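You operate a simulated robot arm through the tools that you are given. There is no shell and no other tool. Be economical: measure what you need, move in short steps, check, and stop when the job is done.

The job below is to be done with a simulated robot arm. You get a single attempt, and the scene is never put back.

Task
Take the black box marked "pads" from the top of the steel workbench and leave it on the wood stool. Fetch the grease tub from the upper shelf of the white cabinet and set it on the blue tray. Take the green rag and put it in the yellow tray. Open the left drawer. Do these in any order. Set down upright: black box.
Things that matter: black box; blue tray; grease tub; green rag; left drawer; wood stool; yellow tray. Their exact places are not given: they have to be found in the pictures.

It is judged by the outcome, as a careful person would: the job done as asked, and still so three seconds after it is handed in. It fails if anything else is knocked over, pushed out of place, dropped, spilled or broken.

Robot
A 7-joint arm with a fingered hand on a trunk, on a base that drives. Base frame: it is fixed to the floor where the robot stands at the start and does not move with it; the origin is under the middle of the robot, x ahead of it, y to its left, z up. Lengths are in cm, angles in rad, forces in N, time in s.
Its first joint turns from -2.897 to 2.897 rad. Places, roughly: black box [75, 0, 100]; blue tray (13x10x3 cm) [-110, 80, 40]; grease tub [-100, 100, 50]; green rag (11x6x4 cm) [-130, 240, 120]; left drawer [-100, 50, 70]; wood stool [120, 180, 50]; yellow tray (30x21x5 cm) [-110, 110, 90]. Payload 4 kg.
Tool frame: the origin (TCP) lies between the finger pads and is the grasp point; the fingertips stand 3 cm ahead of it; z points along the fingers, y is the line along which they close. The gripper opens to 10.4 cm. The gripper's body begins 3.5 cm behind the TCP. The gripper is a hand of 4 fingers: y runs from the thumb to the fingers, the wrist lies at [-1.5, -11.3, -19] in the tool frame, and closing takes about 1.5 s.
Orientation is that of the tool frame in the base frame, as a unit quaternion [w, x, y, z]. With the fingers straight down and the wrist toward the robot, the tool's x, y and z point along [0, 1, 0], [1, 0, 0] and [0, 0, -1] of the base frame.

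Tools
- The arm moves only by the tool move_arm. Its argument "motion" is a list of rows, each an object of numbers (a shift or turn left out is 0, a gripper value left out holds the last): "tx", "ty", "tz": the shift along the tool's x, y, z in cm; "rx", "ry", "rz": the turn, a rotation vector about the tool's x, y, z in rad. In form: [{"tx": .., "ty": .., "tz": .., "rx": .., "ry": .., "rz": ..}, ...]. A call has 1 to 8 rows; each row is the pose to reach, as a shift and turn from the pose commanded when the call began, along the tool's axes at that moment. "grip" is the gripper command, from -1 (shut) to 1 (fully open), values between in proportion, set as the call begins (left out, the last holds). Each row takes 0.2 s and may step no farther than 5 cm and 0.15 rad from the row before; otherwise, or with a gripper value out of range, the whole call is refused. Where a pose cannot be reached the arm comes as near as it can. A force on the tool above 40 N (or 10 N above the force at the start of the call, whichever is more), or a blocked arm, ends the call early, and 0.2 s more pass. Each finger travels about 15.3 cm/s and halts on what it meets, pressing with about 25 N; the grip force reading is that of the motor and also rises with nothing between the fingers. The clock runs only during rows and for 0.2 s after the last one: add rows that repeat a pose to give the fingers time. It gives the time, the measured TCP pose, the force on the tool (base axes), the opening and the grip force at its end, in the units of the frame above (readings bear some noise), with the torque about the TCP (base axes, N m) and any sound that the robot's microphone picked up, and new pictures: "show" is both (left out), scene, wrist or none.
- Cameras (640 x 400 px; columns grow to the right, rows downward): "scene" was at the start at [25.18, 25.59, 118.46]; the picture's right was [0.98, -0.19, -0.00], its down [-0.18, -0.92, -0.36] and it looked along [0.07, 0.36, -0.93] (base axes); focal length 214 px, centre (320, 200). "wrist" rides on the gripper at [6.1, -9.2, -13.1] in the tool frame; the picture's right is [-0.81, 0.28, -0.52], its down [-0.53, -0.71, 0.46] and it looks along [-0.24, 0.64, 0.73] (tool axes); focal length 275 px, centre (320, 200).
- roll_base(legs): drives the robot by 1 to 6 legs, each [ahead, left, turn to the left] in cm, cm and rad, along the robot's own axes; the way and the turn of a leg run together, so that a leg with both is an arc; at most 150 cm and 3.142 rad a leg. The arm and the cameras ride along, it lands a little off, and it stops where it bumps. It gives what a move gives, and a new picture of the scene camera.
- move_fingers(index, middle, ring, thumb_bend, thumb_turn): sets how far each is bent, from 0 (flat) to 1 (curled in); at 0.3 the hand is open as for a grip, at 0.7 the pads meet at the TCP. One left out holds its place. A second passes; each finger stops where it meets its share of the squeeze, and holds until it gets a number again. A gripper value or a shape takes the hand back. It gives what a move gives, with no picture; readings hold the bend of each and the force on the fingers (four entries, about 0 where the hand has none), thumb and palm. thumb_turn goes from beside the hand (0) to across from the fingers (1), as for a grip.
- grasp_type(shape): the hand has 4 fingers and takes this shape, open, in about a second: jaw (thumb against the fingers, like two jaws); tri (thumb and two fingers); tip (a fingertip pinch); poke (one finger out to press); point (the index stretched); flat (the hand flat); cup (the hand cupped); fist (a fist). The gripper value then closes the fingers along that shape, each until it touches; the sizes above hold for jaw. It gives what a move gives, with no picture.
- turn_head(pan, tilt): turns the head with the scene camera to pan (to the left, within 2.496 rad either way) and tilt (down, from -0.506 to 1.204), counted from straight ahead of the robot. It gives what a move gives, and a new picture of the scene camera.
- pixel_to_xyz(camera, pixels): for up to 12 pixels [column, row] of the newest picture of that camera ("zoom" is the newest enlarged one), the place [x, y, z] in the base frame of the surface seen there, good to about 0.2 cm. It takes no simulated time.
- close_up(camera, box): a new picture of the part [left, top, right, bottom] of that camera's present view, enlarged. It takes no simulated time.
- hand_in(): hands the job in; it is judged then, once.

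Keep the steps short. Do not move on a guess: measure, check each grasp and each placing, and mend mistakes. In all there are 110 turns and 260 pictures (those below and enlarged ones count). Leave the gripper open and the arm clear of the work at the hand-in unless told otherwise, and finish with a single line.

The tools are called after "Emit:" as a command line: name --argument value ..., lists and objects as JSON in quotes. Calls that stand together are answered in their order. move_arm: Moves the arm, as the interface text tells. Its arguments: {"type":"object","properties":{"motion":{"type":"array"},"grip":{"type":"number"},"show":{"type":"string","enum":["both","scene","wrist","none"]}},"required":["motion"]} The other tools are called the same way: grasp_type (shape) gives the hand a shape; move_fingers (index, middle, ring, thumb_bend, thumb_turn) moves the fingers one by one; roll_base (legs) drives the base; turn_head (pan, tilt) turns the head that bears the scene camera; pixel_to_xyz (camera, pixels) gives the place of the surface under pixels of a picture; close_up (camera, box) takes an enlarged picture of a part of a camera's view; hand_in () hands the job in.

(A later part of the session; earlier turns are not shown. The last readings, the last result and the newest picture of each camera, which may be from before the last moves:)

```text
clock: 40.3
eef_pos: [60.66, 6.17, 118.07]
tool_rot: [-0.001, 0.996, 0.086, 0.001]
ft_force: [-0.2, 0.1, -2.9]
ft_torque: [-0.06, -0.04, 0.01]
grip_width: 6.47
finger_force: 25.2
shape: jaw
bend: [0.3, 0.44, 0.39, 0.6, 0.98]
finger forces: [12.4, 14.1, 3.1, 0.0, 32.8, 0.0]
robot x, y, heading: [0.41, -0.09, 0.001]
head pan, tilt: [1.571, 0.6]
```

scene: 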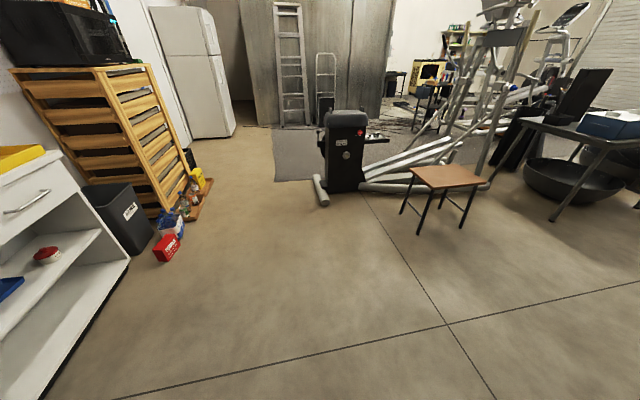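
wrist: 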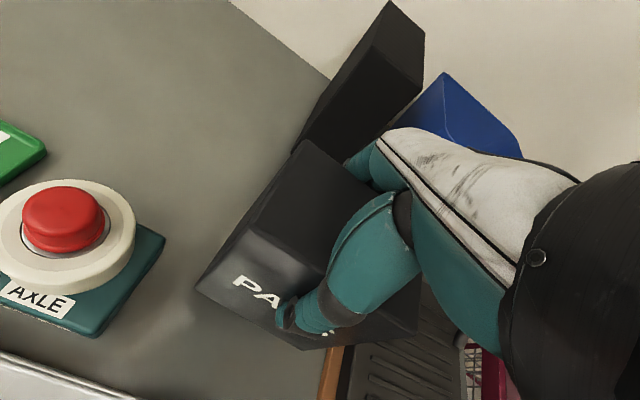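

The floor is clear. Drive: back 12, left 104, turn left 90°, then strafe right toward the stool in two legs.

Emit:
roll_base --legs '[[-12, 0, 0], [0, 104, 0], [0, 0, 1.571], [0, -100, 0]]'

Emit:
turn_head --pan -0.2 --tilt 0.8

```text
clock: 55.1
eef_pos: [82.75, 164.76, 118.17]
tool_rot: [-0.002, 0.642, 0.766, 0.0]
ft_force: [-0.4, -1.0, -3.5]
ft_torque: [-0.02, -0.06, 0.01]
grip_width: 6.46
finger_force: 24.7
shape: jaw
bend: [0.3, 0.44, 0.39, 0.6, 0.98]
finger forces: [12.4, 13.9, 3.2, 0.0, 31.6, 0.0]
robot x, y, heading: [88.49, 104.15, 1.575]
head pan, tilt: [1.571, 0.6]
```

scene: 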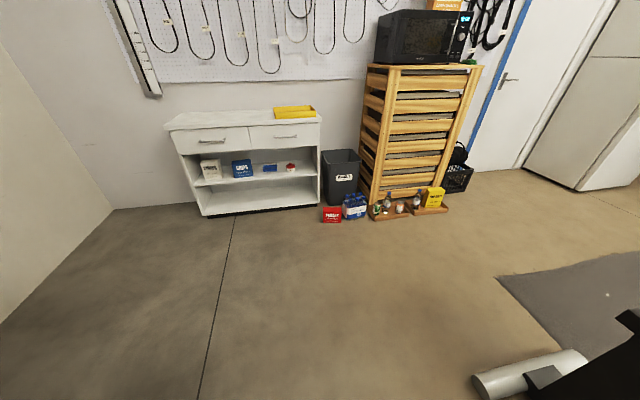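

```text
clock: 56.9
eef_pos: [82.59, 164.72, 118.08]
tool_rot: [-0.001, 0.643, 0.766, 0.0]
ft_force: [-0.2, 0.6, -3.4]
ft_torque: [-0.01, -0.01, -0.01]
grip_width: 6.46
finger_force: 25.1
shape: jaw
bend: [0.3, 0.44, 0.39, 0.6, 0.98]
finger forces: [12.3, 13.9, 3.0, 0.1, 31.6, 0.0]
robot x, y, heading: [89.27, 104.23, 1.574]
head pan, tilt: [-0.201, 0.799]
```

scene: 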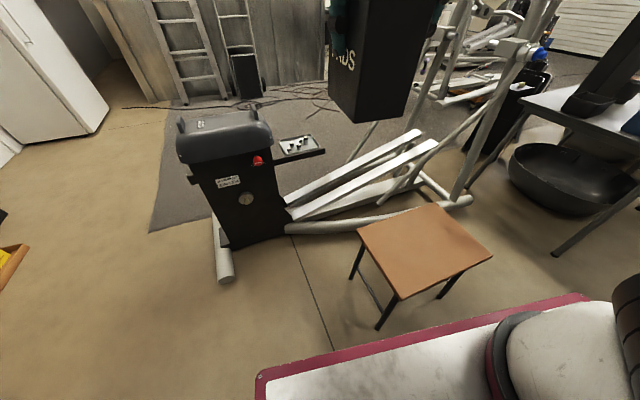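

Measure the stool seat again from here, and its gap to the cart front.

Emit:
pixel_to_xyz --camera "scene" --pixels '[[360, 238], [398, 294], [490, 255], [435, 205], [422, 248], [560, 300], [262, 380], [520, 200], [400, 100]]'

```text
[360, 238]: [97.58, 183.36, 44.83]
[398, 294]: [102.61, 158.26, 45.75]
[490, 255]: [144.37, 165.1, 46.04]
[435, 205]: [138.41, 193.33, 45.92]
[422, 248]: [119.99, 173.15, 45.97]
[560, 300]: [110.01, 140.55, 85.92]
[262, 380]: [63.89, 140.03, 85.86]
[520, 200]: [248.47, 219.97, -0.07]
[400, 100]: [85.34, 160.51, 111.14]
```

Strafe 37 cm to the right to line the box up with the seat.

Emit:
roll_base --legs '[[0, -37, 0]]'

```text
clock: 59.3
eef_pos: [119.48, 164.77, 118.12]
tool_rot: [-0.001, 0.642, 0.766, 0.0]
ft_force: [-0.4, 0.1, -2.8]
ft_torque: [0.0, -0.01, -0.01]
grip_width: 6.45
finger_force: 25.2
shape: jaw
bend: [0.3, 0.44, 0.4, 0.6, 0.98]
finger forces: [12.4, 14.0, 3.1, 0.0, 31.7, 0.0]
robot x, y, heading: [125.9, 104.35, 1.569]
head pan, tilt: [-0.201, 0.799]
```

scene: 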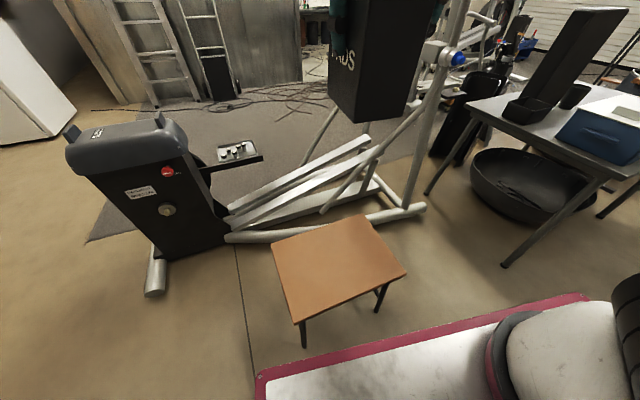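

Lower the box over the seat: first shift forward 9 cm and come down to z≈80.

Emit:
move_arm --motion '[{"tx": 3, "ty": 1, "tz": 3}, {"tx": 6, "ty": 2, "tz": 6}, {"tx": 8.6, "ty": 3, "tz": 10}, {"tx": 8.6, "ty": 3, "tz": 15}, {"tx": 8.6, "ty": 3, "tz": 20}, {"tx": 8.6, "ty": 3, "tz": 25}, {"tx": 8.6, "ty": 3, "tz": 30}, {"tx": 8.6, "ty": 3, "tz": 35}]' --show "scene"

Emit:
move_arm --motion '[{"tz": 5}, {"tz": 10}, {"tz": 14}, {"tz": 18}, {"tz": 21}]' --show "scene"

```text
clock: 61.1
eef_pos: [120.88, 173.82, 83.1]
tool_rot: [-0.001, 0.643, 0.766, 0.001]
ft_force: [0.0, -0.7, -2.8]
ft_torque: [0.02, -0.01, -0.04]
grip_width: 6.43
finger_force: 25.4
shape: jaw
bend: [0.3, 0.45, 0.4, 0.6, 0.98]
finger forces: [12.0, 13.9, 3.1, 0.1, 31.2, 0.1]
robot x, y, heading: [125.79, 104.31, 1.571]
head pan, tilt: [-0.201, 0.799]
```

scene: 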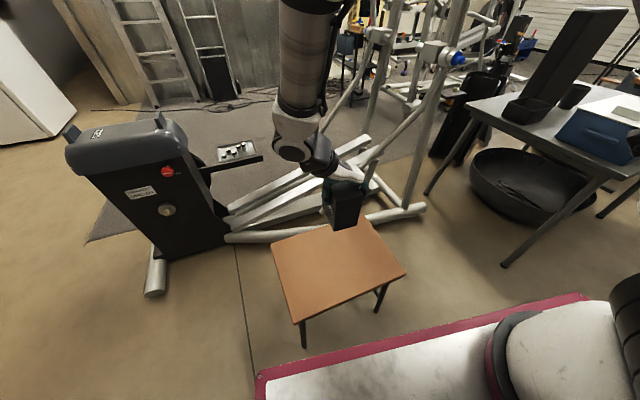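

```text
clock: 62.3
eef_pos: [120.94, 173.77, 61.83]
tool_rot: [-0.002, 0.643, 0.766, 0.0]
ft_force: [-0.4, 0.0, -2.8]
ft_torque: [0.03, 0.03, 0.0]
grip_width: 6.43
finger_force: 24.8
shape: jaw
bend: [0.31, 0.45, 0.4, 0.6, 0.98]
finger forces: [11.7, 13.8, 3.0, 0.0, 30.7, 0.0]
robot x, y, heading: [125.85, 104.17, 1.572]
head pan, tilt: [-0.201, 0.799]
```

scene: 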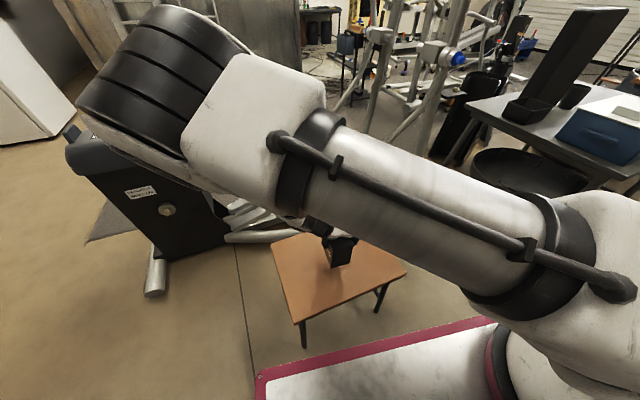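

About 6 cm to go; lower slowly.

Emit:
move_arm --motion '[{"tz": 2}, {"tz": 4}, {"tz": 5}, {"tz": 5.6}, {"tz": 6.1}]' --show "wrist"

Emit:
close_up --camera "scene" --box '[260, 200, 420, 320]'

```text
clock: 63.5
eef_pos: [120.83, 173.83, 56.06]
tool_rot: [-0.001, 0.642, 0.767, 0.001]
ft_force: [-0.8, -0.1, -2.4]
ft_torque: [0.02, 0.0, 0.02]
grip_width: 6.43
finger_force: 25.5
shape: jaw
bend: [0.31, 0.45, 0.4, 0.6, 0.98]
finger forces: [11.8, 13.8, 3.1, 0.0, 30.6, 0.0]
robot x, y, heading: [125.61, 104.11, 1.571]
head pan, tilt: [-0.201, 0.799]
```

wrist: 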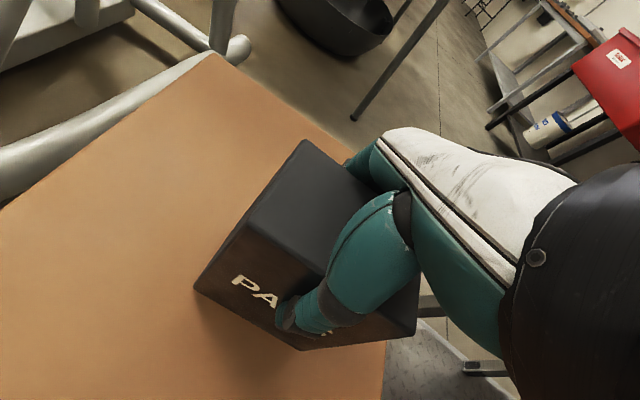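

```text
3.33 times, centred on (340, 260) of scene
```

zoom: 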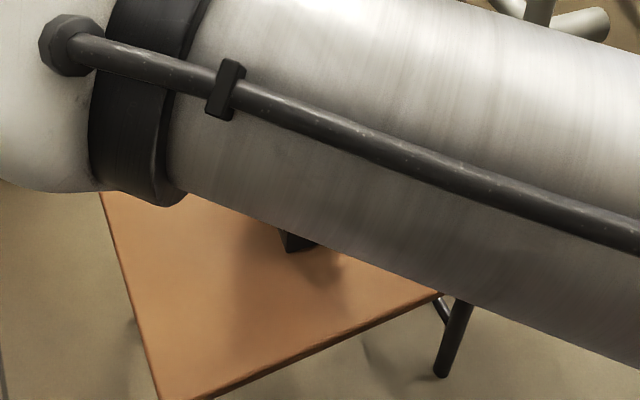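

Still no contact force; I measure the box bottom against the seat in the wrist picture.

Emit:
pixel_to_xyz --camera "wrist" --pixels '[[199, 284], [298, 346], [190, 290], [285, 352], [240, 200], [350, 360]]'

Emit:
move_arm --motion '[{"tz": 0.3}, {"tz": 0.6}, {"tz": 0.6}]' --show "wrist"

```text
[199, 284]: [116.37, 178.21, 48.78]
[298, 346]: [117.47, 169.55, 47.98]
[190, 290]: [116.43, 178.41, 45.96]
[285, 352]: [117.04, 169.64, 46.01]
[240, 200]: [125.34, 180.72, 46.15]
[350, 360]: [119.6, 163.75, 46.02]
```

```text
clock: 64.3
eef_pos: [120.8, 174.02, 55.42]
tool_rot: [-0.001, 0.643, 0.766, 0.0]
ft_force: [0.1, 0.8, -3.4]
ft_torque: [0.02, -0.01, 0.02]
grip_width: 6.43
finger_force: 25.2
shape: jaw
bend: [0.31, 0.45, 0.4, 0.6, 0.98]
finger forces: [11.8, 13.8, 3.1, 0.0, 30.7, 0.0]
robot x, y, heading: [125.61, 104.05, 1.574]
head pan, tilt: [-0.201, 0.799]
```

wrist: 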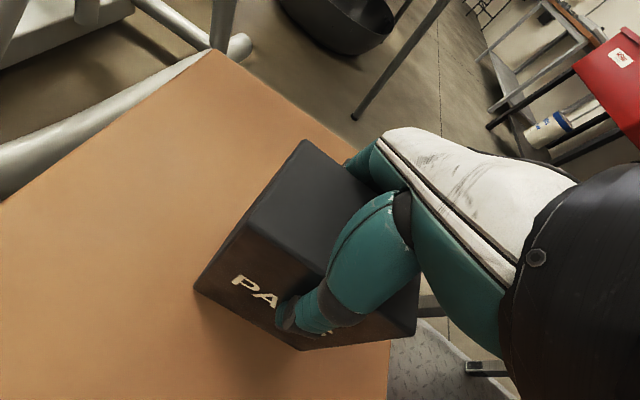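

Not yet touching; lower in 0.3 cm steps.

Emit:
move_arm --motion '[{"tz": 0.3}, {"tz": 0.6}, {"tz": 0.6}]' --show "none"

Emit:
move_arm --motion '[{"tz": 0.2}, {"tz": 0.4}, {"tz": 0.4}]' --show "wrist"

```text
clock: 65.0
eef_pos: [120.97, 174.03, 55.15]
tool_rot: [-0.002, 0.643, 0.766, 0.002]
ft_force: [-4.6, -4.1, 22.7]
ft_torque: [-0.17, -0.29, -0.03]
grip_width: 6.25
finger_force: 24.9
shape: jaw
bend: [0.31, 0.45, 0.4, 0.61, 0.98]
finger forces: [10.7, 14.7, 3.5, 0.1, 38.1, 0.1]
robot x, y, heading: [125.6, 104.13, 1.573]
head pan, tilt: [-0.201, 0.799]
stopped in row 3: the force on the tool passed its limit at 42 N (the readings are from after the stop); the commanded pose is now the measured one
```

```text
clock: 65.4
eef_pos: [120.84, 174.09, 55.04]
tool_rot: [-0.002, 0.642, 0.766, 0.002]
ft_force: [-2.7, -7.9, 23.1]
ft_torque: [-0.14, -0.26, -0.04]
grip_width: 6.21
finger_force: 25.5
shape: jaw
bend: [0.31, 0.45, 0.4, 0.62, 0.98]
finger forces: [10.7, 14.3, 3.5, 0.1, 38.5, 0.0]
robot x, y, heading: [125.61, 104.09, 1.571]
head pan, tilt: [-0.201, 0.799]
stopped in row 2: the force on the tool passed its limit at 43 N (the readings are from after the stop); the commanded pose is now the measured one
```

wrist: 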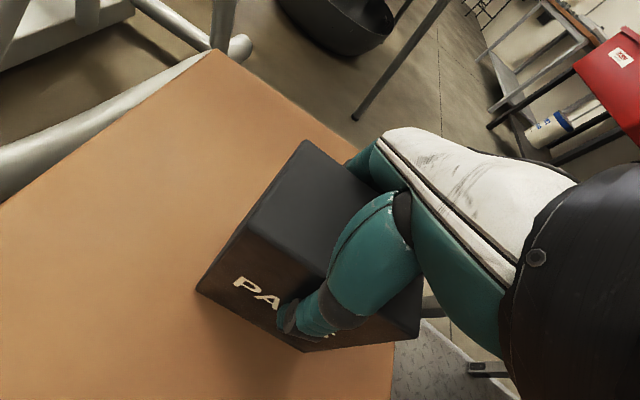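

The box now stands on the seat (23 N). I open the hand and then rise straight up.

Emit:
move_arm --motion '[{"tz": 0}, {"tz": 0}, {"tz": 0}, {"tz": 0}, {"tz": 0}, {"tz": 0}, {"tz": 0}]' --grip 1 --show "wrist"

Emit:
move_arm --motion '[{"tz": -1.5}, {"tz": -3}, {"tz": -5}, {"tz": -8}, {"tz": -12}]' --show "wrist"

```text
clock: 67.0
eef_pos: [120.89, 174.09, 55.06]
tool_rot: [-0.002, 0.643, 0.766, 0.003]
ft_force: [-9.4, -5.7, 24.4]
ft_torque: [0.09, 0.49, 0.04]
grip_width: 10.39
finger_force: 0.1
shape: jaw
bend: [0.29, 0.3, 0.3, 0.3, 0.98]
finger forces: [2.8, 0.0, 0.1, 0.1, 21.2, 0.0]
robot x, y, heading: [125.63, 103.76, 1.575]
head pan, tilt: [-0.201, 0.799]
```

wrist: 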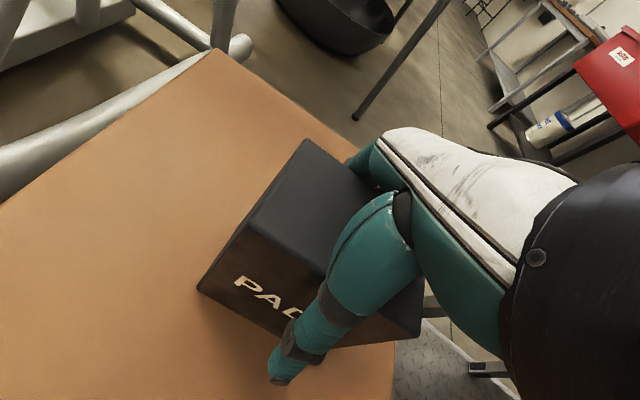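

```text
clock: 68.2
eef_pos: [120.9, 174.18, 66.97]
tool_rot: [-0.002, 0.643, 0.765, 0.002]
ft_force: [-0.8, -0.2, 0.1]
ft_torque: [0.0, 0.02, -0.01]
grip_width: 10.38
finger_force: 0.0
shape: jaw
bend: [0.3, 0.3, 0.3, 0.3, 0.97]
finger forces: [0.0, 0.1, 0.0, 0.0, 0.0, 0.1]
robot x, y, heading: [125.78, 104.42, 1.573]
head pan, tilt: [-0.201, 0.799]
```

wrist: 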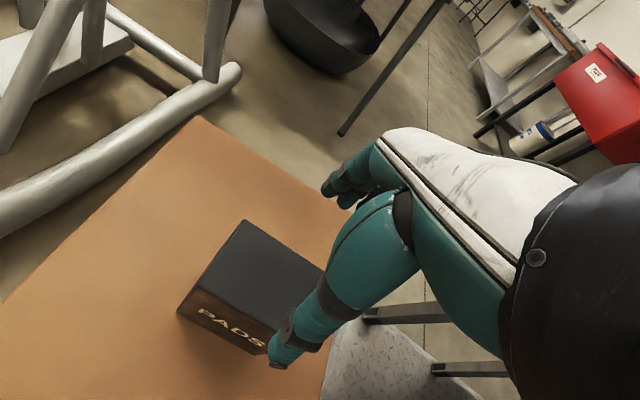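

Black box stands on the stool upright. Raise the arm to travel height.

Emit:
move_arm --motion '[{"tz": -5}, {"tz": -10}, {"tz": -15}, {"tz": -20}, {"tz": -25}, {"tz": -30}, {"tz": -35}, {"tz": -40}]' --show "none"

Emit:
move_arm --motion '[{"tz": -4, "tx": -2}, {"tz": -8, "tx": -5}, {"tz": -10, "tx": -9}]' --show "scene"

Emit:
turn_head --pan 1.57 --tilt 0.4

Emit:
close_up --camera "scene" --box '[160, 100, 480, 300]'

```text
clock: 69.5
eef_pos: [128.95, 175.84, 92.76]
tool_rot: [0.005, 0.707, 0.707, 0.007]
ft_force: [0.3, -0.5, 0.6]
ft_torque: [0.03, 0.0, -0.01]
grip_width: 10.38
finger_force: 0.0
shape: jaw
bend: [0.3, 0.3, 0.3, 0.3, 0.97]
finger forces: [0.0, 0.0, 0.1, 0.1, 0.0, 0.0]
robot x, y, heading: [125.72, 104.14, 1.572]
head pan, tilt: [-0.201, 0.799]
stopped in row 6: the arm was blocked; the commanded pose is now the measured one
```

```text
clock: 70.2
eef_pos: [135.78, 170.29, 101.39]
tool_rot: [-0.002, 0.77, 0.639, 0.002]
ft_force: [0.0, -0.5, -0.1]
ft_torque: [0.01, 0.0, 0.01]
grip_width: 10.39
finger_force: 0.2
shape: jaw
bend: [0.3, 0.3, 0.3, 0.3, 0.98]
finger forces: [0.0, 0.0, 0.0, 0.0, 0.0, 0.0]
robot x, y, heading: [125.96, 104.29, 1.573]
head pan, tilt: [-0.201, 0.799]
stopped in row 3: the arm was blocked; the commanded pose is now the measured one
```

scene: 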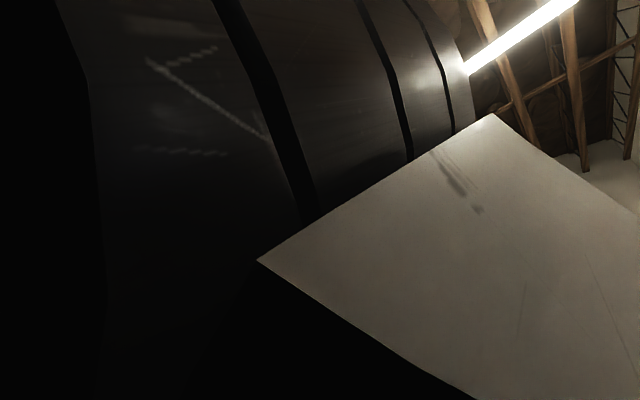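

```text
clock: 72.0
eef_pos: [135.71, 170.13, 101.35]
tool_rot: [-0.003, 0.77, 0.638, 0.002]
ft_force: [0.4, 0.0, 0.0]
ft_torque: [0.04, 0.02, 0.04]
grip_width: 10.39
finger_force: 0.1
shape: jaw
bend: [0.3, 0.3, 0.3, 0.3, 0.98]
finger forces: [0.0, 0.1, 0.0, 0.0, 0.0, 0.1]
robot x, y, heading: [125.6, 104.3, 1.573]
head pan, tilt: [1.571, 0.4]
```

scene: 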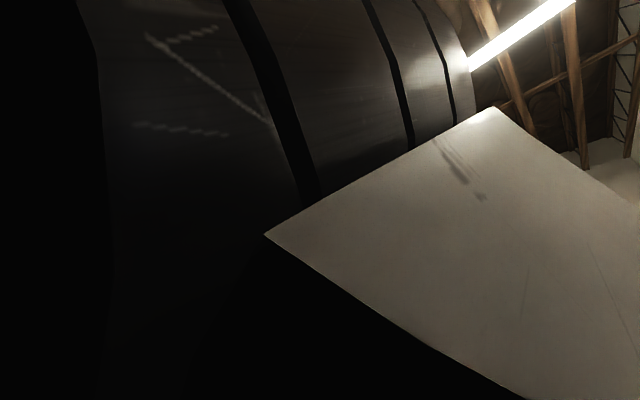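

```text
2.00 times, centred on (320, 200) of scene
```

zoom: 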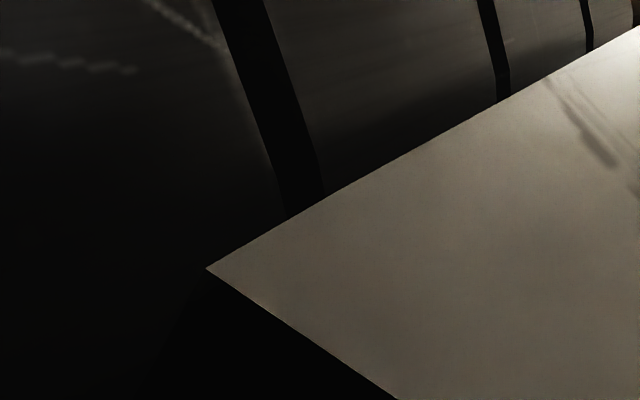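

The elbow came against the head. I extend the hand forward and turn it back so the wrist is toward the robot, which should take the elbow off the head.

Emit:
move_arm --motion '[{"tx": 3}, {"tx": 6, "rz": -0.1}, {"tx": 9, "rz": -0.24}, {"tx": 11, "rz": -0.38}, {"tx": 12, "rz": -0.52}, {"tx": 12, "rz": -0.66}, {"tx": 12, "rz": -0.8}, {"tx": 12, "rz": -0.94}]' --show "both"

```text
clock: 73.8
eef_pos: [137.56, 182.05, 101.42]
tool_rot: [-0.001, 0.393, 0.92, 0.002]
ft_force: [0.1, 0.3, -0.3]
ft_torque: [0.01, -0.02, 0.01]
grip_width: 10.38
finger_force: 0.0
shape: jaw
bend: [0.3, 0.3, 0.3, 0.3, 0.98]
finger forces: [0.0, 0.0, 0.1, 0.0, 0.0, 0.1]
robot x, y, heading: [125.47, 104.11, 1.568]
head pan, tilt: [1.571, 0.4]
```

scene: 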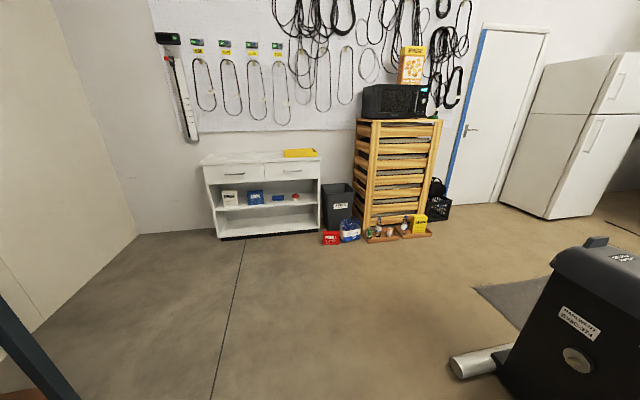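
wrist: 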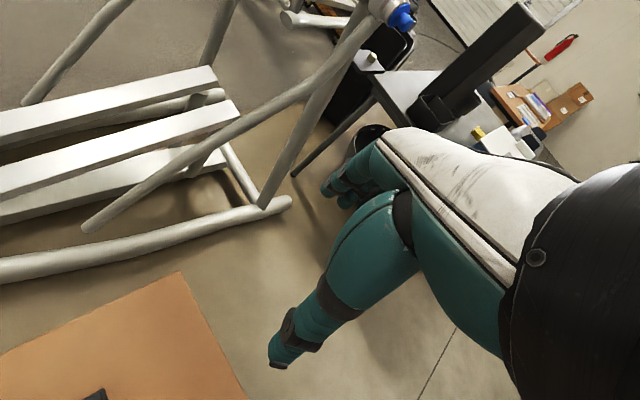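

Elbow free, the view is clear again. Finish the turn, raise to about 115, and measure the cabinet and rack.

Emit:
move_arm --motion '[{"tz": -2, "rz": -0.14}, {"tz": -4, "rz": -0.28}, {"tz": -6, "rz": -0.42}, {"tz": -8, "rz": -0.56}, {"tz": -10, "rz": -0.7}, {"tz": -12, "rz": -0.81}]' --show "none"

Emit:
close_up --camera "scene" --box '[190, 130, 350, 250]'

Emit:
close_up --camera "scene" --box '[330, 70, 490, 190]'

Emit:
pixel_to_xyz --camera "scene" --pixels '[[204, 167], [318, 158], [268, 163], [218, 236], [322, 230], [277, 197], [295, 196], [300, 153], [439, 119], [433, 117], [330, 205], [376, 240]]'

```text
clock: 75.2
eef_pos: [137.63, 182.01, 113.3]
tool_rot: [-0.002, 0.0, 1.0, 0.002]
ft_force: [-0.6, -0.5, -0.7]
ft_torque: [0.02, -0.01, -0.02]
grip_width: 10.41
finger_force: 0.1
shape: jaw
bend: [0.3, 0.3, 0.3, 0.3, 0.98]
finger forces: [0.0, 0.1, 0.0, 0.0, 0.1, 0.0]
robot x, y, heading: [125.83, 104.29, 1.571]
head pan, tilt: [1.571, 0.4]
```

```text
3.33 times, centred on (270, 190) of scene
```

zoom: 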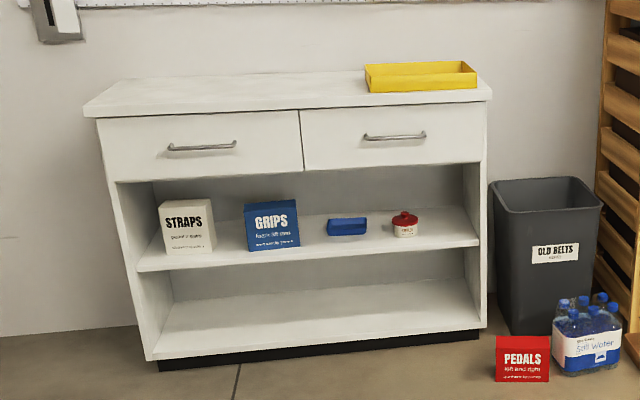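

```text
3.33 times, centred on (410, 130) of scene
```

zoom: 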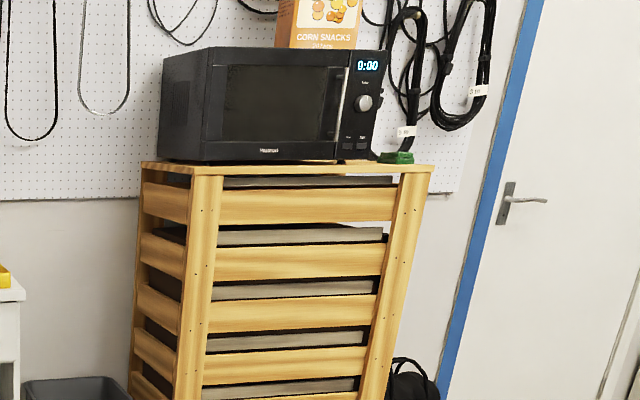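

```text
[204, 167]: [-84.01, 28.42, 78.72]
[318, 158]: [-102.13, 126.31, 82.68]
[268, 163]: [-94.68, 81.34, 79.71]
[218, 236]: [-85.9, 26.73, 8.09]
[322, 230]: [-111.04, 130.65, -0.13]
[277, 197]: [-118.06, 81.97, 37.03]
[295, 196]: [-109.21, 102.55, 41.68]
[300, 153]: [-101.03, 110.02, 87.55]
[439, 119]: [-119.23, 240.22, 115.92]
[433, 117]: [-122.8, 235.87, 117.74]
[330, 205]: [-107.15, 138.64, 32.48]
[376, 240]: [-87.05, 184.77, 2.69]
```

Cabinet: front runs from (-84,28) to (-102,126), shelf objects near z 40; the rag is at about (-121,238,117) on the rack. I check the treadmill foot and rack corners for the driving path.

Emit:
pixel_to_xyz --camera "scene" --pixels '[[452, 365], [462, 372], [498, 345], [553, 260], [476, 290], [432, 236], [365, 237], [343, 231], [359, 121], [441, 121], [350, 240], [420, 85]]'

Emit:
roll_base --legs '[[-8, 0, 0], [0, 0, 1.571], [140, 0, 0]]'

```text
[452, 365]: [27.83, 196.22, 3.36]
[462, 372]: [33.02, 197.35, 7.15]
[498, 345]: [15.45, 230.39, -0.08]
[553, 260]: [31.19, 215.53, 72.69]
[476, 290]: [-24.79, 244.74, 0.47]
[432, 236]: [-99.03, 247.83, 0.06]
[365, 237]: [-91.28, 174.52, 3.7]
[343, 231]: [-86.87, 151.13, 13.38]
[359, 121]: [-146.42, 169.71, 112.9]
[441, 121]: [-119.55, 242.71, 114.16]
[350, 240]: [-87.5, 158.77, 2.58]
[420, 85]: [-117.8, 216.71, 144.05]
```

```text
clock: 86.6
eef_pos: [-93.56, 111.03, 113.37]
tool_rot: [-0.002, -0.705, 0.71, 0.001]
ft_force: [0.2, -0.2, -0.2]
ft_torque: [0.02, 0.02, 0.02]
grip_width: 10.37
finger_force: 0.0
shape: jaw
bend: [0.3, 0.3, 0.3, 0.3, 0.98]
finger forces: [0.0, 0.0, 0.0, 0.1, 0.1, 0.0]
robot x, y, heading: [-15.91, 98.64, 3.139]
head pan, tilt: [1.571, 0.4]
```

scene: 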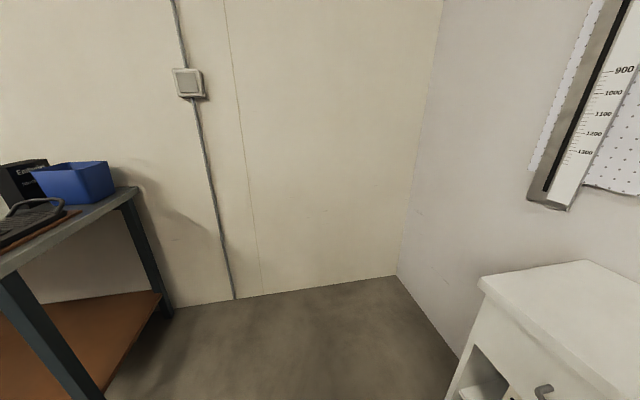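

Arrived at (-16, 98.6), heading π. Before strafing past the rack, I pull the hand in 14 cm and raise it to z≈126.

Emit:
move_arm --motion '[{"ty": -3, "tz": -3}, {"ty": -6, "tz": -6}, {"ty": -9, "tz": -9}, {"ty": -12, "tz": -12}, {"ty": -14, "tz": -13}]' --show "none"

Emit:
turn_head --pan -0.8 --tilt 0.5

```text
clock: 87.8
eef_pos: [-79.47, 111.03, 126.37]
tool_rot: [-0.002, -0.704, 0.71, 0.003]
ft_force: [-0.5, -0.8, -1.2]
ft_torque: [-0.04, -0.04, 0.04]
grip_width: 10.38
finger_force: 0.0
shape: jaw
bend: [0.3, 0.3, 0.3, 0.3, 0.98]
finger forces: [0.0, 0.0, 0.0, 0.1, 0.0, 0.0]
robot x, y, heading: [-16.08, 98.17, 3.135]
head pan, tilt: [1.571, 0.4]
```

```text
clock: 90.0
eef_pos: [-79.52, 111.08, 126.4]
tool_rot: [-0.002, -0.704, 0.71, 0.002]
ft_force: [0.2, 0.3, -0.2]
ft_torque: [0.01, 0.0, -0.02]
grip_width: 10.35
finger_force: 0.1
shape: jaw
bend: [0.3, 0.3, 0.3, 0.3, 0.98]
finger forces: [0.0, 0.1, 0.0, 0.0, 0.0, 0.0]
robot x, y, heading: [-16.06, 98.31, 3.137]
head pan, tilt: [-0.799, 0.499]
```

scene: 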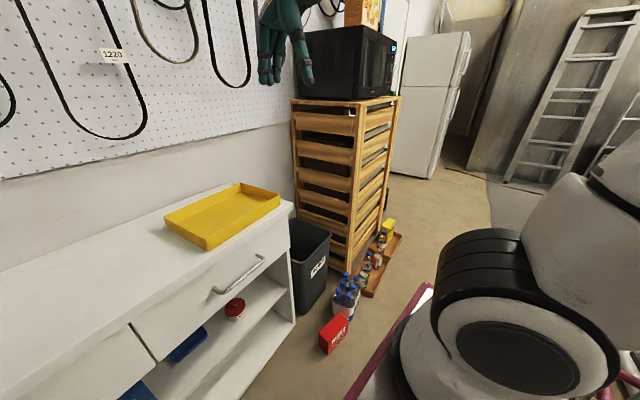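

Good view of the rack and the floor items; measure their fronts and the yellow tray and drawers.

Emit:
pixel_to_xyz --camera "scene" --pixels '[[295, 102], [357, 105], [398, 98], [402, 236], [375, 297], [340, 350], [168, 217], [239, 186], [279, 200], [208, 247], [222, 212], [237, 275]]'

Emit:
roll_base --legs '[[0, -130, 0]]'

Emit:
turn_head --pan -0.15 --tilt 0.35

```text
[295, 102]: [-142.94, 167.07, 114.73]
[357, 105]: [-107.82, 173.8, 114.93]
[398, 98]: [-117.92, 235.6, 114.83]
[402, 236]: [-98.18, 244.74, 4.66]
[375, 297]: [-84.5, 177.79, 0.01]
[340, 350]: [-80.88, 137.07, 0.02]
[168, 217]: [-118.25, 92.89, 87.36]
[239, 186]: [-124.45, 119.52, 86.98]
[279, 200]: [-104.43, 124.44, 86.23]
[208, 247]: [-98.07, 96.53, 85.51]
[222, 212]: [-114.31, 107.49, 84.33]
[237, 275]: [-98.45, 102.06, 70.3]
```

```text
clock: 94.9
eef_pos: [-83.15, 210.21, 126.24]
tool_rot: [-0.002, -0.694, 0.72, 0.002]
ft_force: [0.1, 1.1, 0.4]
ft_torque: [0.02, 0.0, -0.01]
grip_width: 10.39
finger_force: 0.0
shape: jaw
bend: [0.3, 0.3, 0.3, 0.3, 0.98]
finger forces: [0.1, 0.1, 0.1, 0.0, 0.1, 0.0]
robot x, y, heading: [-19.85, 195.76, 3.107]
head pan, tilt: [-0.799, 0.499]
stopped in leg 1: the robot was blocked; the commanded pose is now the measured one
```

scene: 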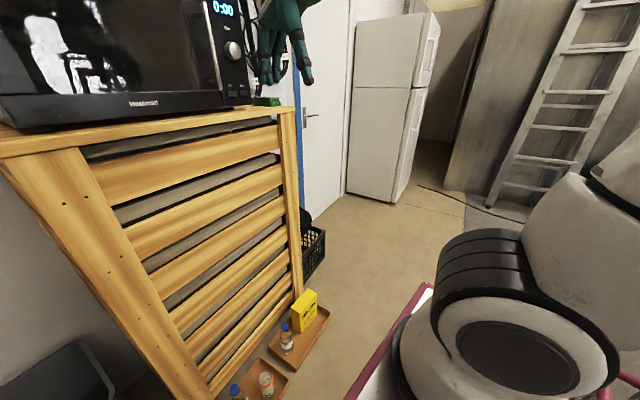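

```text
clock: 95.9
eef_pos: [-83.02, 210.17, 126.32]
tool_rot: [-0.002, -0.694, 0.72, 0.002]
ft_force: [-0.3, 0.1, 0.4]
ft_torque: [0.01, -0.03, -0.01]
grip_width: 10.42
finger_force: 0.0
shape: jaw
bend: [0.3, 0.3, 0.3, 0.3, 0.98]
finger forces: [0.0, 0.0, 0.0, 0.2, 0.0, 0.1]
robot x, y, heading: [-19.76, 195.5, 3.108]
head pan, tilt: [-0.15, 0.351]
```

scene: 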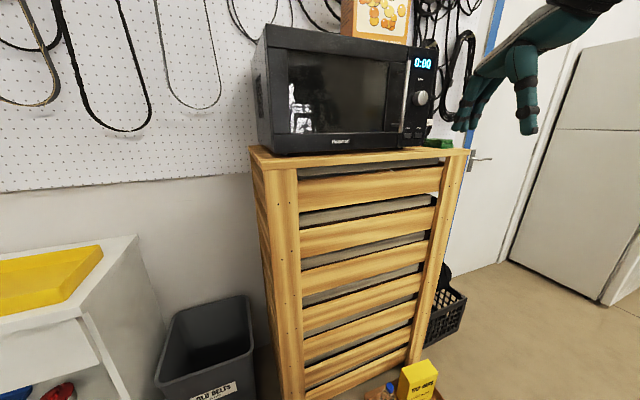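

The base was blocked, likely the cart's rear corner at the treadmill. Look back at it before moving.

Emit:
turn_head --pan -2.49 --tilt 0.9

```text
clock: 98.1
eef_pos: [-82.98, 210.17, 126.25]
tool_rot: [-0.003, -0.694, 0.72, 0.002]
ft_force: [-0.3, -0.5, 0.1]
ft_torque: [-0.01, 0.0, -0.01]
grip_width: 10.38
finger_force: 0.1
shape: jaw
bend: [0.3, 0.3, 0.3, 0.3, 0.98]
finger forces: [0.0, 0.1, 0.0, 0.1, 0.0, 0.1]
robot x, y, heading: [-19.47, 196.02, 3.108]
head pan, tilt: [-2.491, 0.901]
```

scene: 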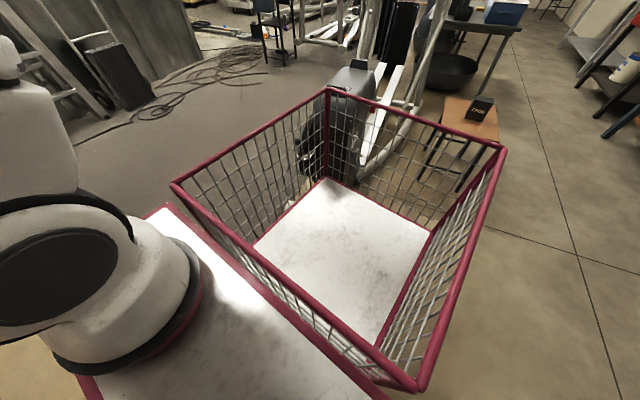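

Emit:
pixel_to_xyz --camera "scene" --pixels '[[328, 92], [500, 148], [418, 385], [176, 185], [355, 72], [330, 180], [310, 170], [290, 205]]'

Emit:
close_up --camera "scene" --box '[220, 40, 540, 240]'

```text
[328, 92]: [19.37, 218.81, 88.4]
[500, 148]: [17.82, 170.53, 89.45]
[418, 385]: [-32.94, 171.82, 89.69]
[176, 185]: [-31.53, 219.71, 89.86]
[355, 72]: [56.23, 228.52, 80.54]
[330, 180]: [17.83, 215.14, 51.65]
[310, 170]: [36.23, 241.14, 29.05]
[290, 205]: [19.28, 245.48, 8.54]
```

```text
2.00 times, centred on (380, 140) of scene
```

zoom: 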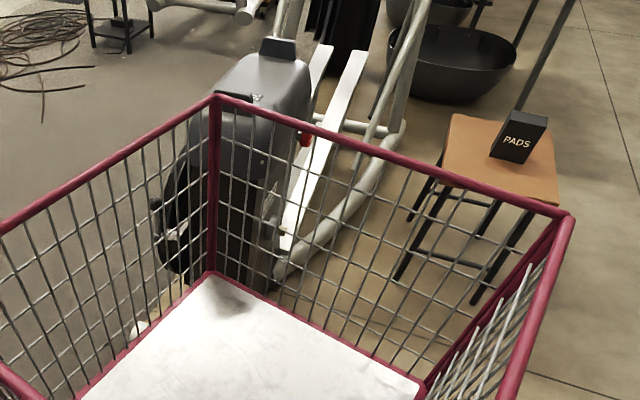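

The cart's rear corner just touches the treadmill's side, nothing moved visibly. I go forward 19 cm, then strafe right.

Emit:
roll_base --legs '[[19, 0, 0], [0, 0, 0.033], [0, -42, 0]]'

Emit:
turn_head --pan 0.1 --tilt 0.35

```text
clock: 102.2
eef_pos: [-102.62, 251.31, 126.26]
tool_rot: [-0.002, -0.706, 0.709, 0.002]
ft_force: [-0.4, -0.5, -0.7]
ft_torque: [0.01, 0.01, 0.0]
grip_width: 10.4
finger_force: 0.0
shape: jaw
bend: [0.3, 0.3, 0.3, 0.3, 0.98]
finger forces: [0.1, 0.0, 0.0, 0.0, 0.0, 0.0]
robot x, y, heading: [-38.83, 238.58, 3.136]
head pan, tilt: [-2.491, 0.901]
```

scene: 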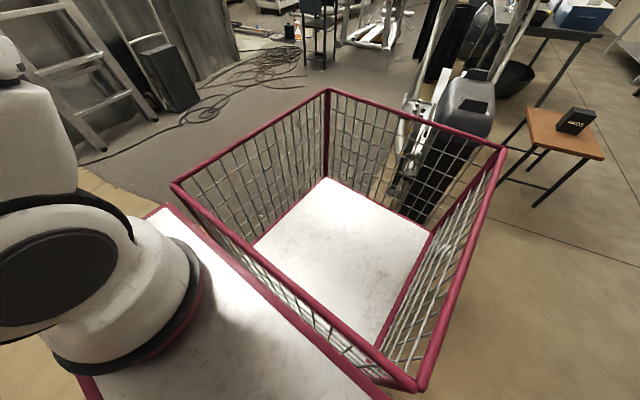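

```text
clock: 104.5
eef_pos: [-102.63, 251.33, 126.33]
tool_rot: [-0.002, -0.705, 0.709, 0.002]
ft_force: [0.1, 0.0, -0.2]
ft_torque: [0.01, 0.01, 0.03]
grip_width: 10.39
finger_force: 0.0
shape: jaw
bend: [0.3, 0.3, 0.3, 0.3, 0.98]
finger forces: [0.0, 0.0, 0.1, 0.0, 0.0, 0.1]
robot x, y, heading: [-38.55, 239.16, 3.135]
head pan, tilt: [0.099, 0.351]
```

scene: 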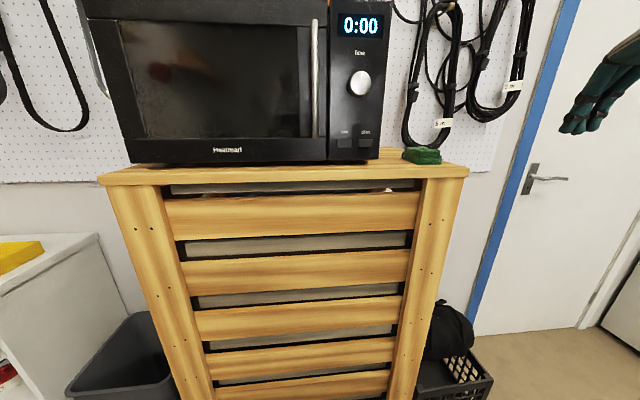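

The rag is visible at (422,155) on the rack's right end. Look closely and measure.

Emit:
close_up --camera "scene" --box '[340, 100, 500, 200]'

Emit:
pixel_to_xyz --camera "zoom" --pixels '[[252, 205], [300, 188], [392, 185], [408, 205], [400, 240], [260, 235], [330, 215], [150, 240], [500, 290], [330, 265], [130, 100]]'

```text
4.00 times, centred on (420, 150) of scene
```

zoom: 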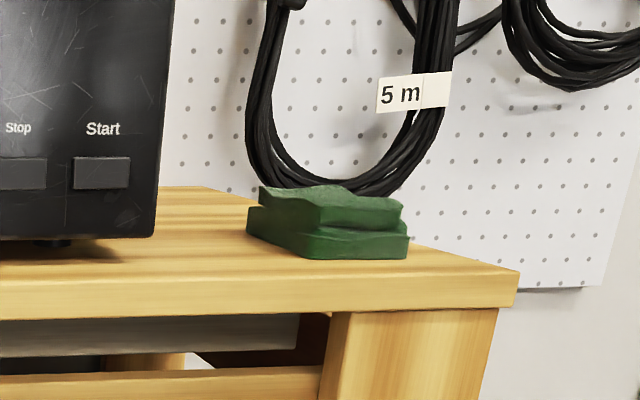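

```text
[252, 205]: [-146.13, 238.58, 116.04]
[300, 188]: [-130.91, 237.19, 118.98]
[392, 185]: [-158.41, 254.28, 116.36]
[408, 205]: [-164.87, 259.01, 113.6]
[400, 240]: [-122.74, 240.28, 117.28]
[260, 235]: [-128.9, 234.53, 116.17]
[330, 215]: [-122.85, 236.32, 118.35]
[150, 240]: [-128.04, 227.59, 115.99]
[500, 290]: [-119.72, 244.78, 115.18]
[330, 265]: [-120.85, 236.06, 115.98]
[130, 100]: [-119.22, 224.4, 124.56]
```

I need an overhead view to see how the rag lies; I raise the hand a bit and take the wrist picture.

Emit:
move_arm --motion '[{"tx": 1, "ty": 2, "tz": -2}, {"tx": 2, "ty": 4, "tz": -4}]' --show "wrist"

```text
clock: 105.1
eef_pos: [-106.38, 249.37, 130.31]
tool_rot: [-0.002, -0.705, 0.709, 0.002]
ft_force: [0.5, 0.3, -0.5]
ft_torque: [-0.05, -0.01, 0.0]
grip_width: 10.4
finger_force: 0.0
shape: jaw
bend: [0.3, 0.3, 0.3, 0.3, 0.98]
finger forces: [0.0, 0.1, 0.0, 0.0, 0.0, 0.1]
robot x, y, heading: [-38.96, 238.77, 3.142]
head pan, tilt: [0.099, 0.351]
```

wrist: 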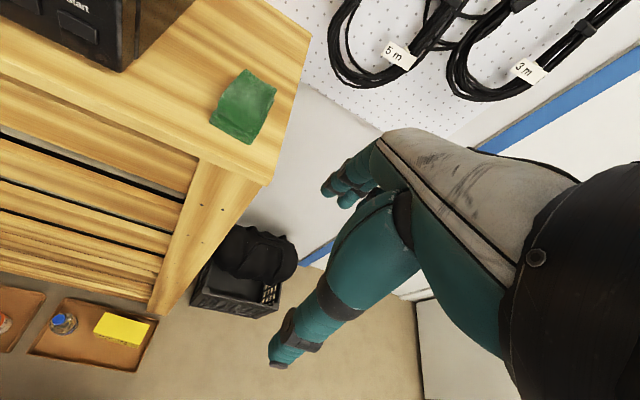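

Emit:
pixel_to_xyz --camera "wrist" --pixels '[[244, 71], [274, 87], [246, 140], [213, 122], [245, 105], [265, 178], [305, 35], [185, 5], [125, 68], [240, 150], [256, 136]]'

Emit:
close_up --camera "wrist" --box '[170, 40, 330, 160]'

```text
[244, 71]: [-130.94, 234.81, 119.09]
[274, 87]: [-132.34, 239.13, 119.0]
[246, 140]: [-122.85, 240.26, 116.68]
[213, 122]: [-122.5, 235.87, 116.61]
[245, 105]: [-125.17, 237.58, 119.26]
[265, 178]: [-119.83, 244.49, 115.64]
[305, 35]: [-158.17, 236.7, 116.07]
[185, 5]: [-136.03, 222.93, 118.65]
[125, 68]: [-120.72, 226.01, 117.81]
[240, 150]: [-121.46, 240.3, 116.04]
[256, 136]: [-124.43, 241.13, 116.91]
```

```text
3.33 times, centred on (250, 100) of wrist
```

zoom: 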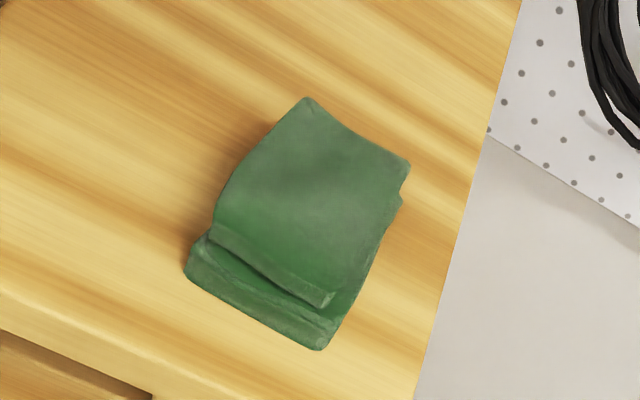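

Rag centre ≈ (-127, 237.6), long axis nearly along x, top 119, rack top 116; microwave side at y≈226. I turn the hand 1.68 rad so the wrist is on the right side, away from the microwave.

Emit:
move_arm --motion '[{"rz": -0.14}, {"rz": -0.28}, {"rz": -0.42}, {"rz": -0.56}, {"rz": -0.7}, {"rz": -0.84}, {"rz": -0.98}, {"rz": -1.12}]' --show "none"

Emit:
move_arm --motion '[{"rz": -0.14}, {"rz": -0.28}, {"rz": -0.42}, {"rz": -0.56}]' --show "scene"

```text
clock: 106.9
eef_pos: [-106.47, 249.29, 130.32]
tool_rot: [0.001, 0.974, -0.226, -0.003]
ft_force: [-0.3, -0.5, 1.6]
ft_torque: [0.03, 0.04, -0.02]
grip_width: 10.39
finger_force: 0.1
shape: jaw
bend: [0.3, 0.3, 0.3, 0.3, 0.98]
finger forces: [0.0, 0.0, 0.0, 0.0, 0.0, 0.1]
robot x, y, heading: [-39.11, 238.74, 3.135]
head pan, tilt: [0.099, 0.351]
```

```text
clock: 107.9
eef_pos: [-106.63, 249.36, 130.47]
tool_rot: [0.0, 0.999, 0.053, -0.002]
ft_force: [-0.5, 0.4, -0.1]
ft_torque: [-0.01, -0.01, 0.02]
grip_width: 10.4
finger_force: 0.1
shape: jaw
bend: [0.3, 0.3, 0.3, 0.3, 0.98]
finger forces: [0.1, 0.0, 0.0, 0.1, 0.0, 0.1]
robot x, y, heading: [-38.9, 238.78, 3.136]
head pan, tilt: [0.099, 0.351]
```

scene: 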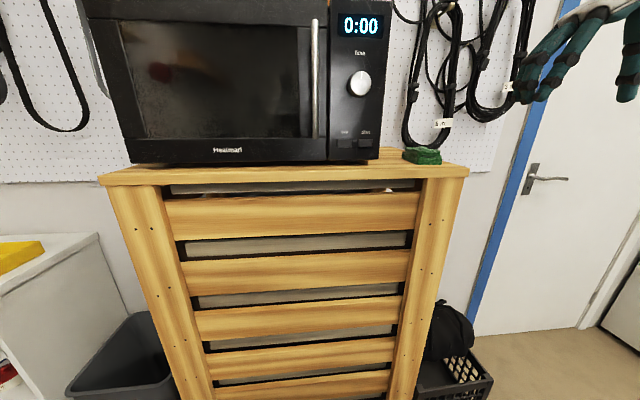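

The rag may be at the edge of reach; crate front at y≥212 is x≤-91, cart front is at -76, so I drive 9 cm ahead first. The hand stays clear at z 130, y 249.

Emit:
roll_base --legs '[[9, 0, 0]]'

Emit:
move_arm --motion '[{"tx": -3, "ty": 2.4}, {"tx": -6, "ty": 4.8}, {"tx": -9, "ty": 7.2}, {"tx": -11.5, "ty": 9.6}]' --show "both"

```text
clock: 109.0
eef_pos: [-115.83, 249.13, 130.41]
tool_rot: [0.0, 0.999, 0.052, -0.003]
ft_force: [0.3, -0.3, -0.6]
ft_torque: [0.01, 0.03, 0.0]
grip_width: 10.39
finger_force: 0.0
shape: jaw
bend: [0.3, 0.3, 0.3, 0.3, 0.98]
finger forces: [0.0, 0.0, 0.1, 0.0, 0.0, 0.1]
robot x, y, heading: [-48.27, 239.44, 3.14]
head pan, tilt: [0.099, 0.351]
```

scene: 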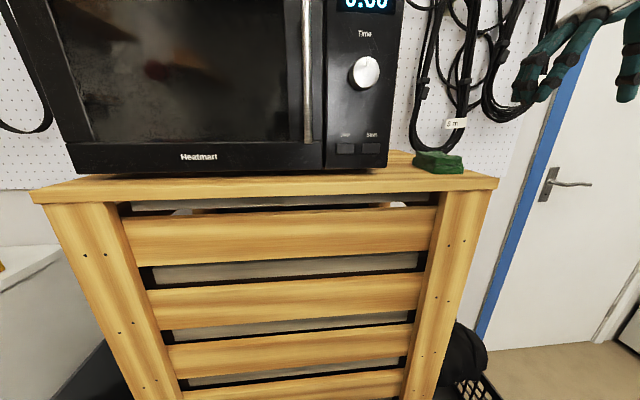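

```text
clock: 110.0
eef_pos: [-126.25, 238.42, 130.59]
tool_rot: [0.0, 0.999, 0.052, -0.002]
ft_force: [0.4, 0.3, -0.1]
ft_torque: [0.01, 0.03, -0.02]
grip_width: 10.4
finger_force: 0.1
shape: jaw
bend: [0.3, 0.3, 0.3, 0.3, 0.98]
finger forces: [0.0, 0.0, 0.0, 0.0, 0.0, 0.0]
robot x, y, heading: [-47.95, 239.04, 3.141]
head pan, tilt: [0.099, 0.351]
```

scene: 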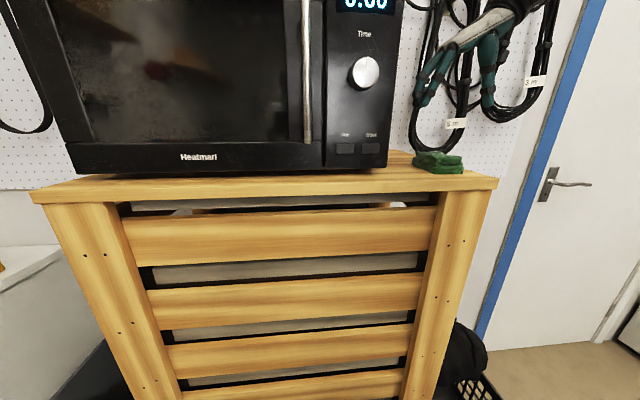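
wrist: 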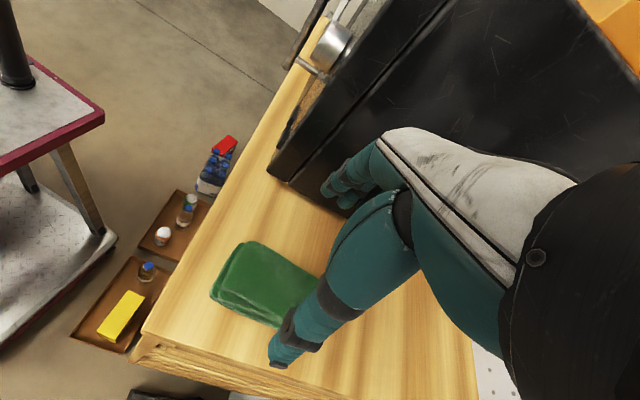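

Check rag edges from this side and the microwave's lower corner.

Emit:
pixel_to_xyz --camera "wrist" --pixels '[[214, 292], [257, 246], [318, 275], [268, 322], [270, 285], [270, 178], [300, 196], [345, 215], [335, 190]]'

```text
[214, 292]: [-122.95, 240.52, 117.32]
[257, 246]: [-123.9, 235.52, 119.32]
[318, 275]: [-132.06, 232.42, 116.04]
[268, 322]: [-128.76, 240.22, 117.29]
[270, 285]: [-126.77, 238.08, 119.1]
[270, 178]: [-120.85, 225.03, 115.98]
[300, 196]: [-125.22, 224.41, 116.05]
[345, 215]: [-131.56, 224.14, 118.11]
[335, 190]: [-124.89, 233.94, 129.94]
```

Shift slightly and descend to z≈119.6 (tips just over the wood).

Emit:
move_arm --motion '[{"tx": -0.8, "ty": 0.6, "tz": 3}, {"tx": -0.8, "ty": 0.6, "tz": 6}, {"tx": -0.8, "ty": 0.6, "tz": 9}, {"tx": -0.8, "ty": 0.6, "tz": 11}]' --show "both"

```text
clock: 111.0
eef_pos: [-127.01, 237.91, 119.5]
tool_rot: [0.0, 0.999, 0.052, -0.002]
ft_force: [0.4, 0.9, 0.7]
ft_torque: [0.0, 0.0, 0.01]
grip_width: 10.39
finger_force: 0.0
shape: jaw
bend: [0.3, 0.3, 0.3, 0.3, 0.98]
finger forces: [0.1, 0.1, 0.0, 0.0, 0.0, 0.1]
robot x, y, heading: [-48.13, 238.85, 3.14]
head pan, tilt: [0.099, 0.351]
```

scene: 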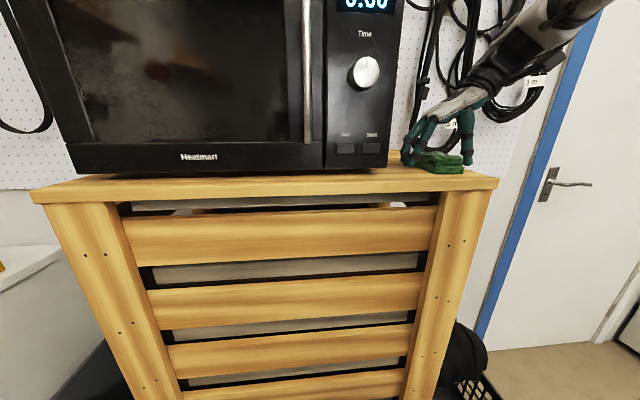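
wrist: 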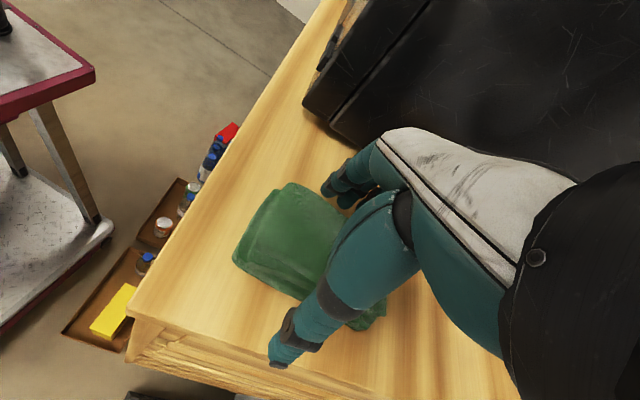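

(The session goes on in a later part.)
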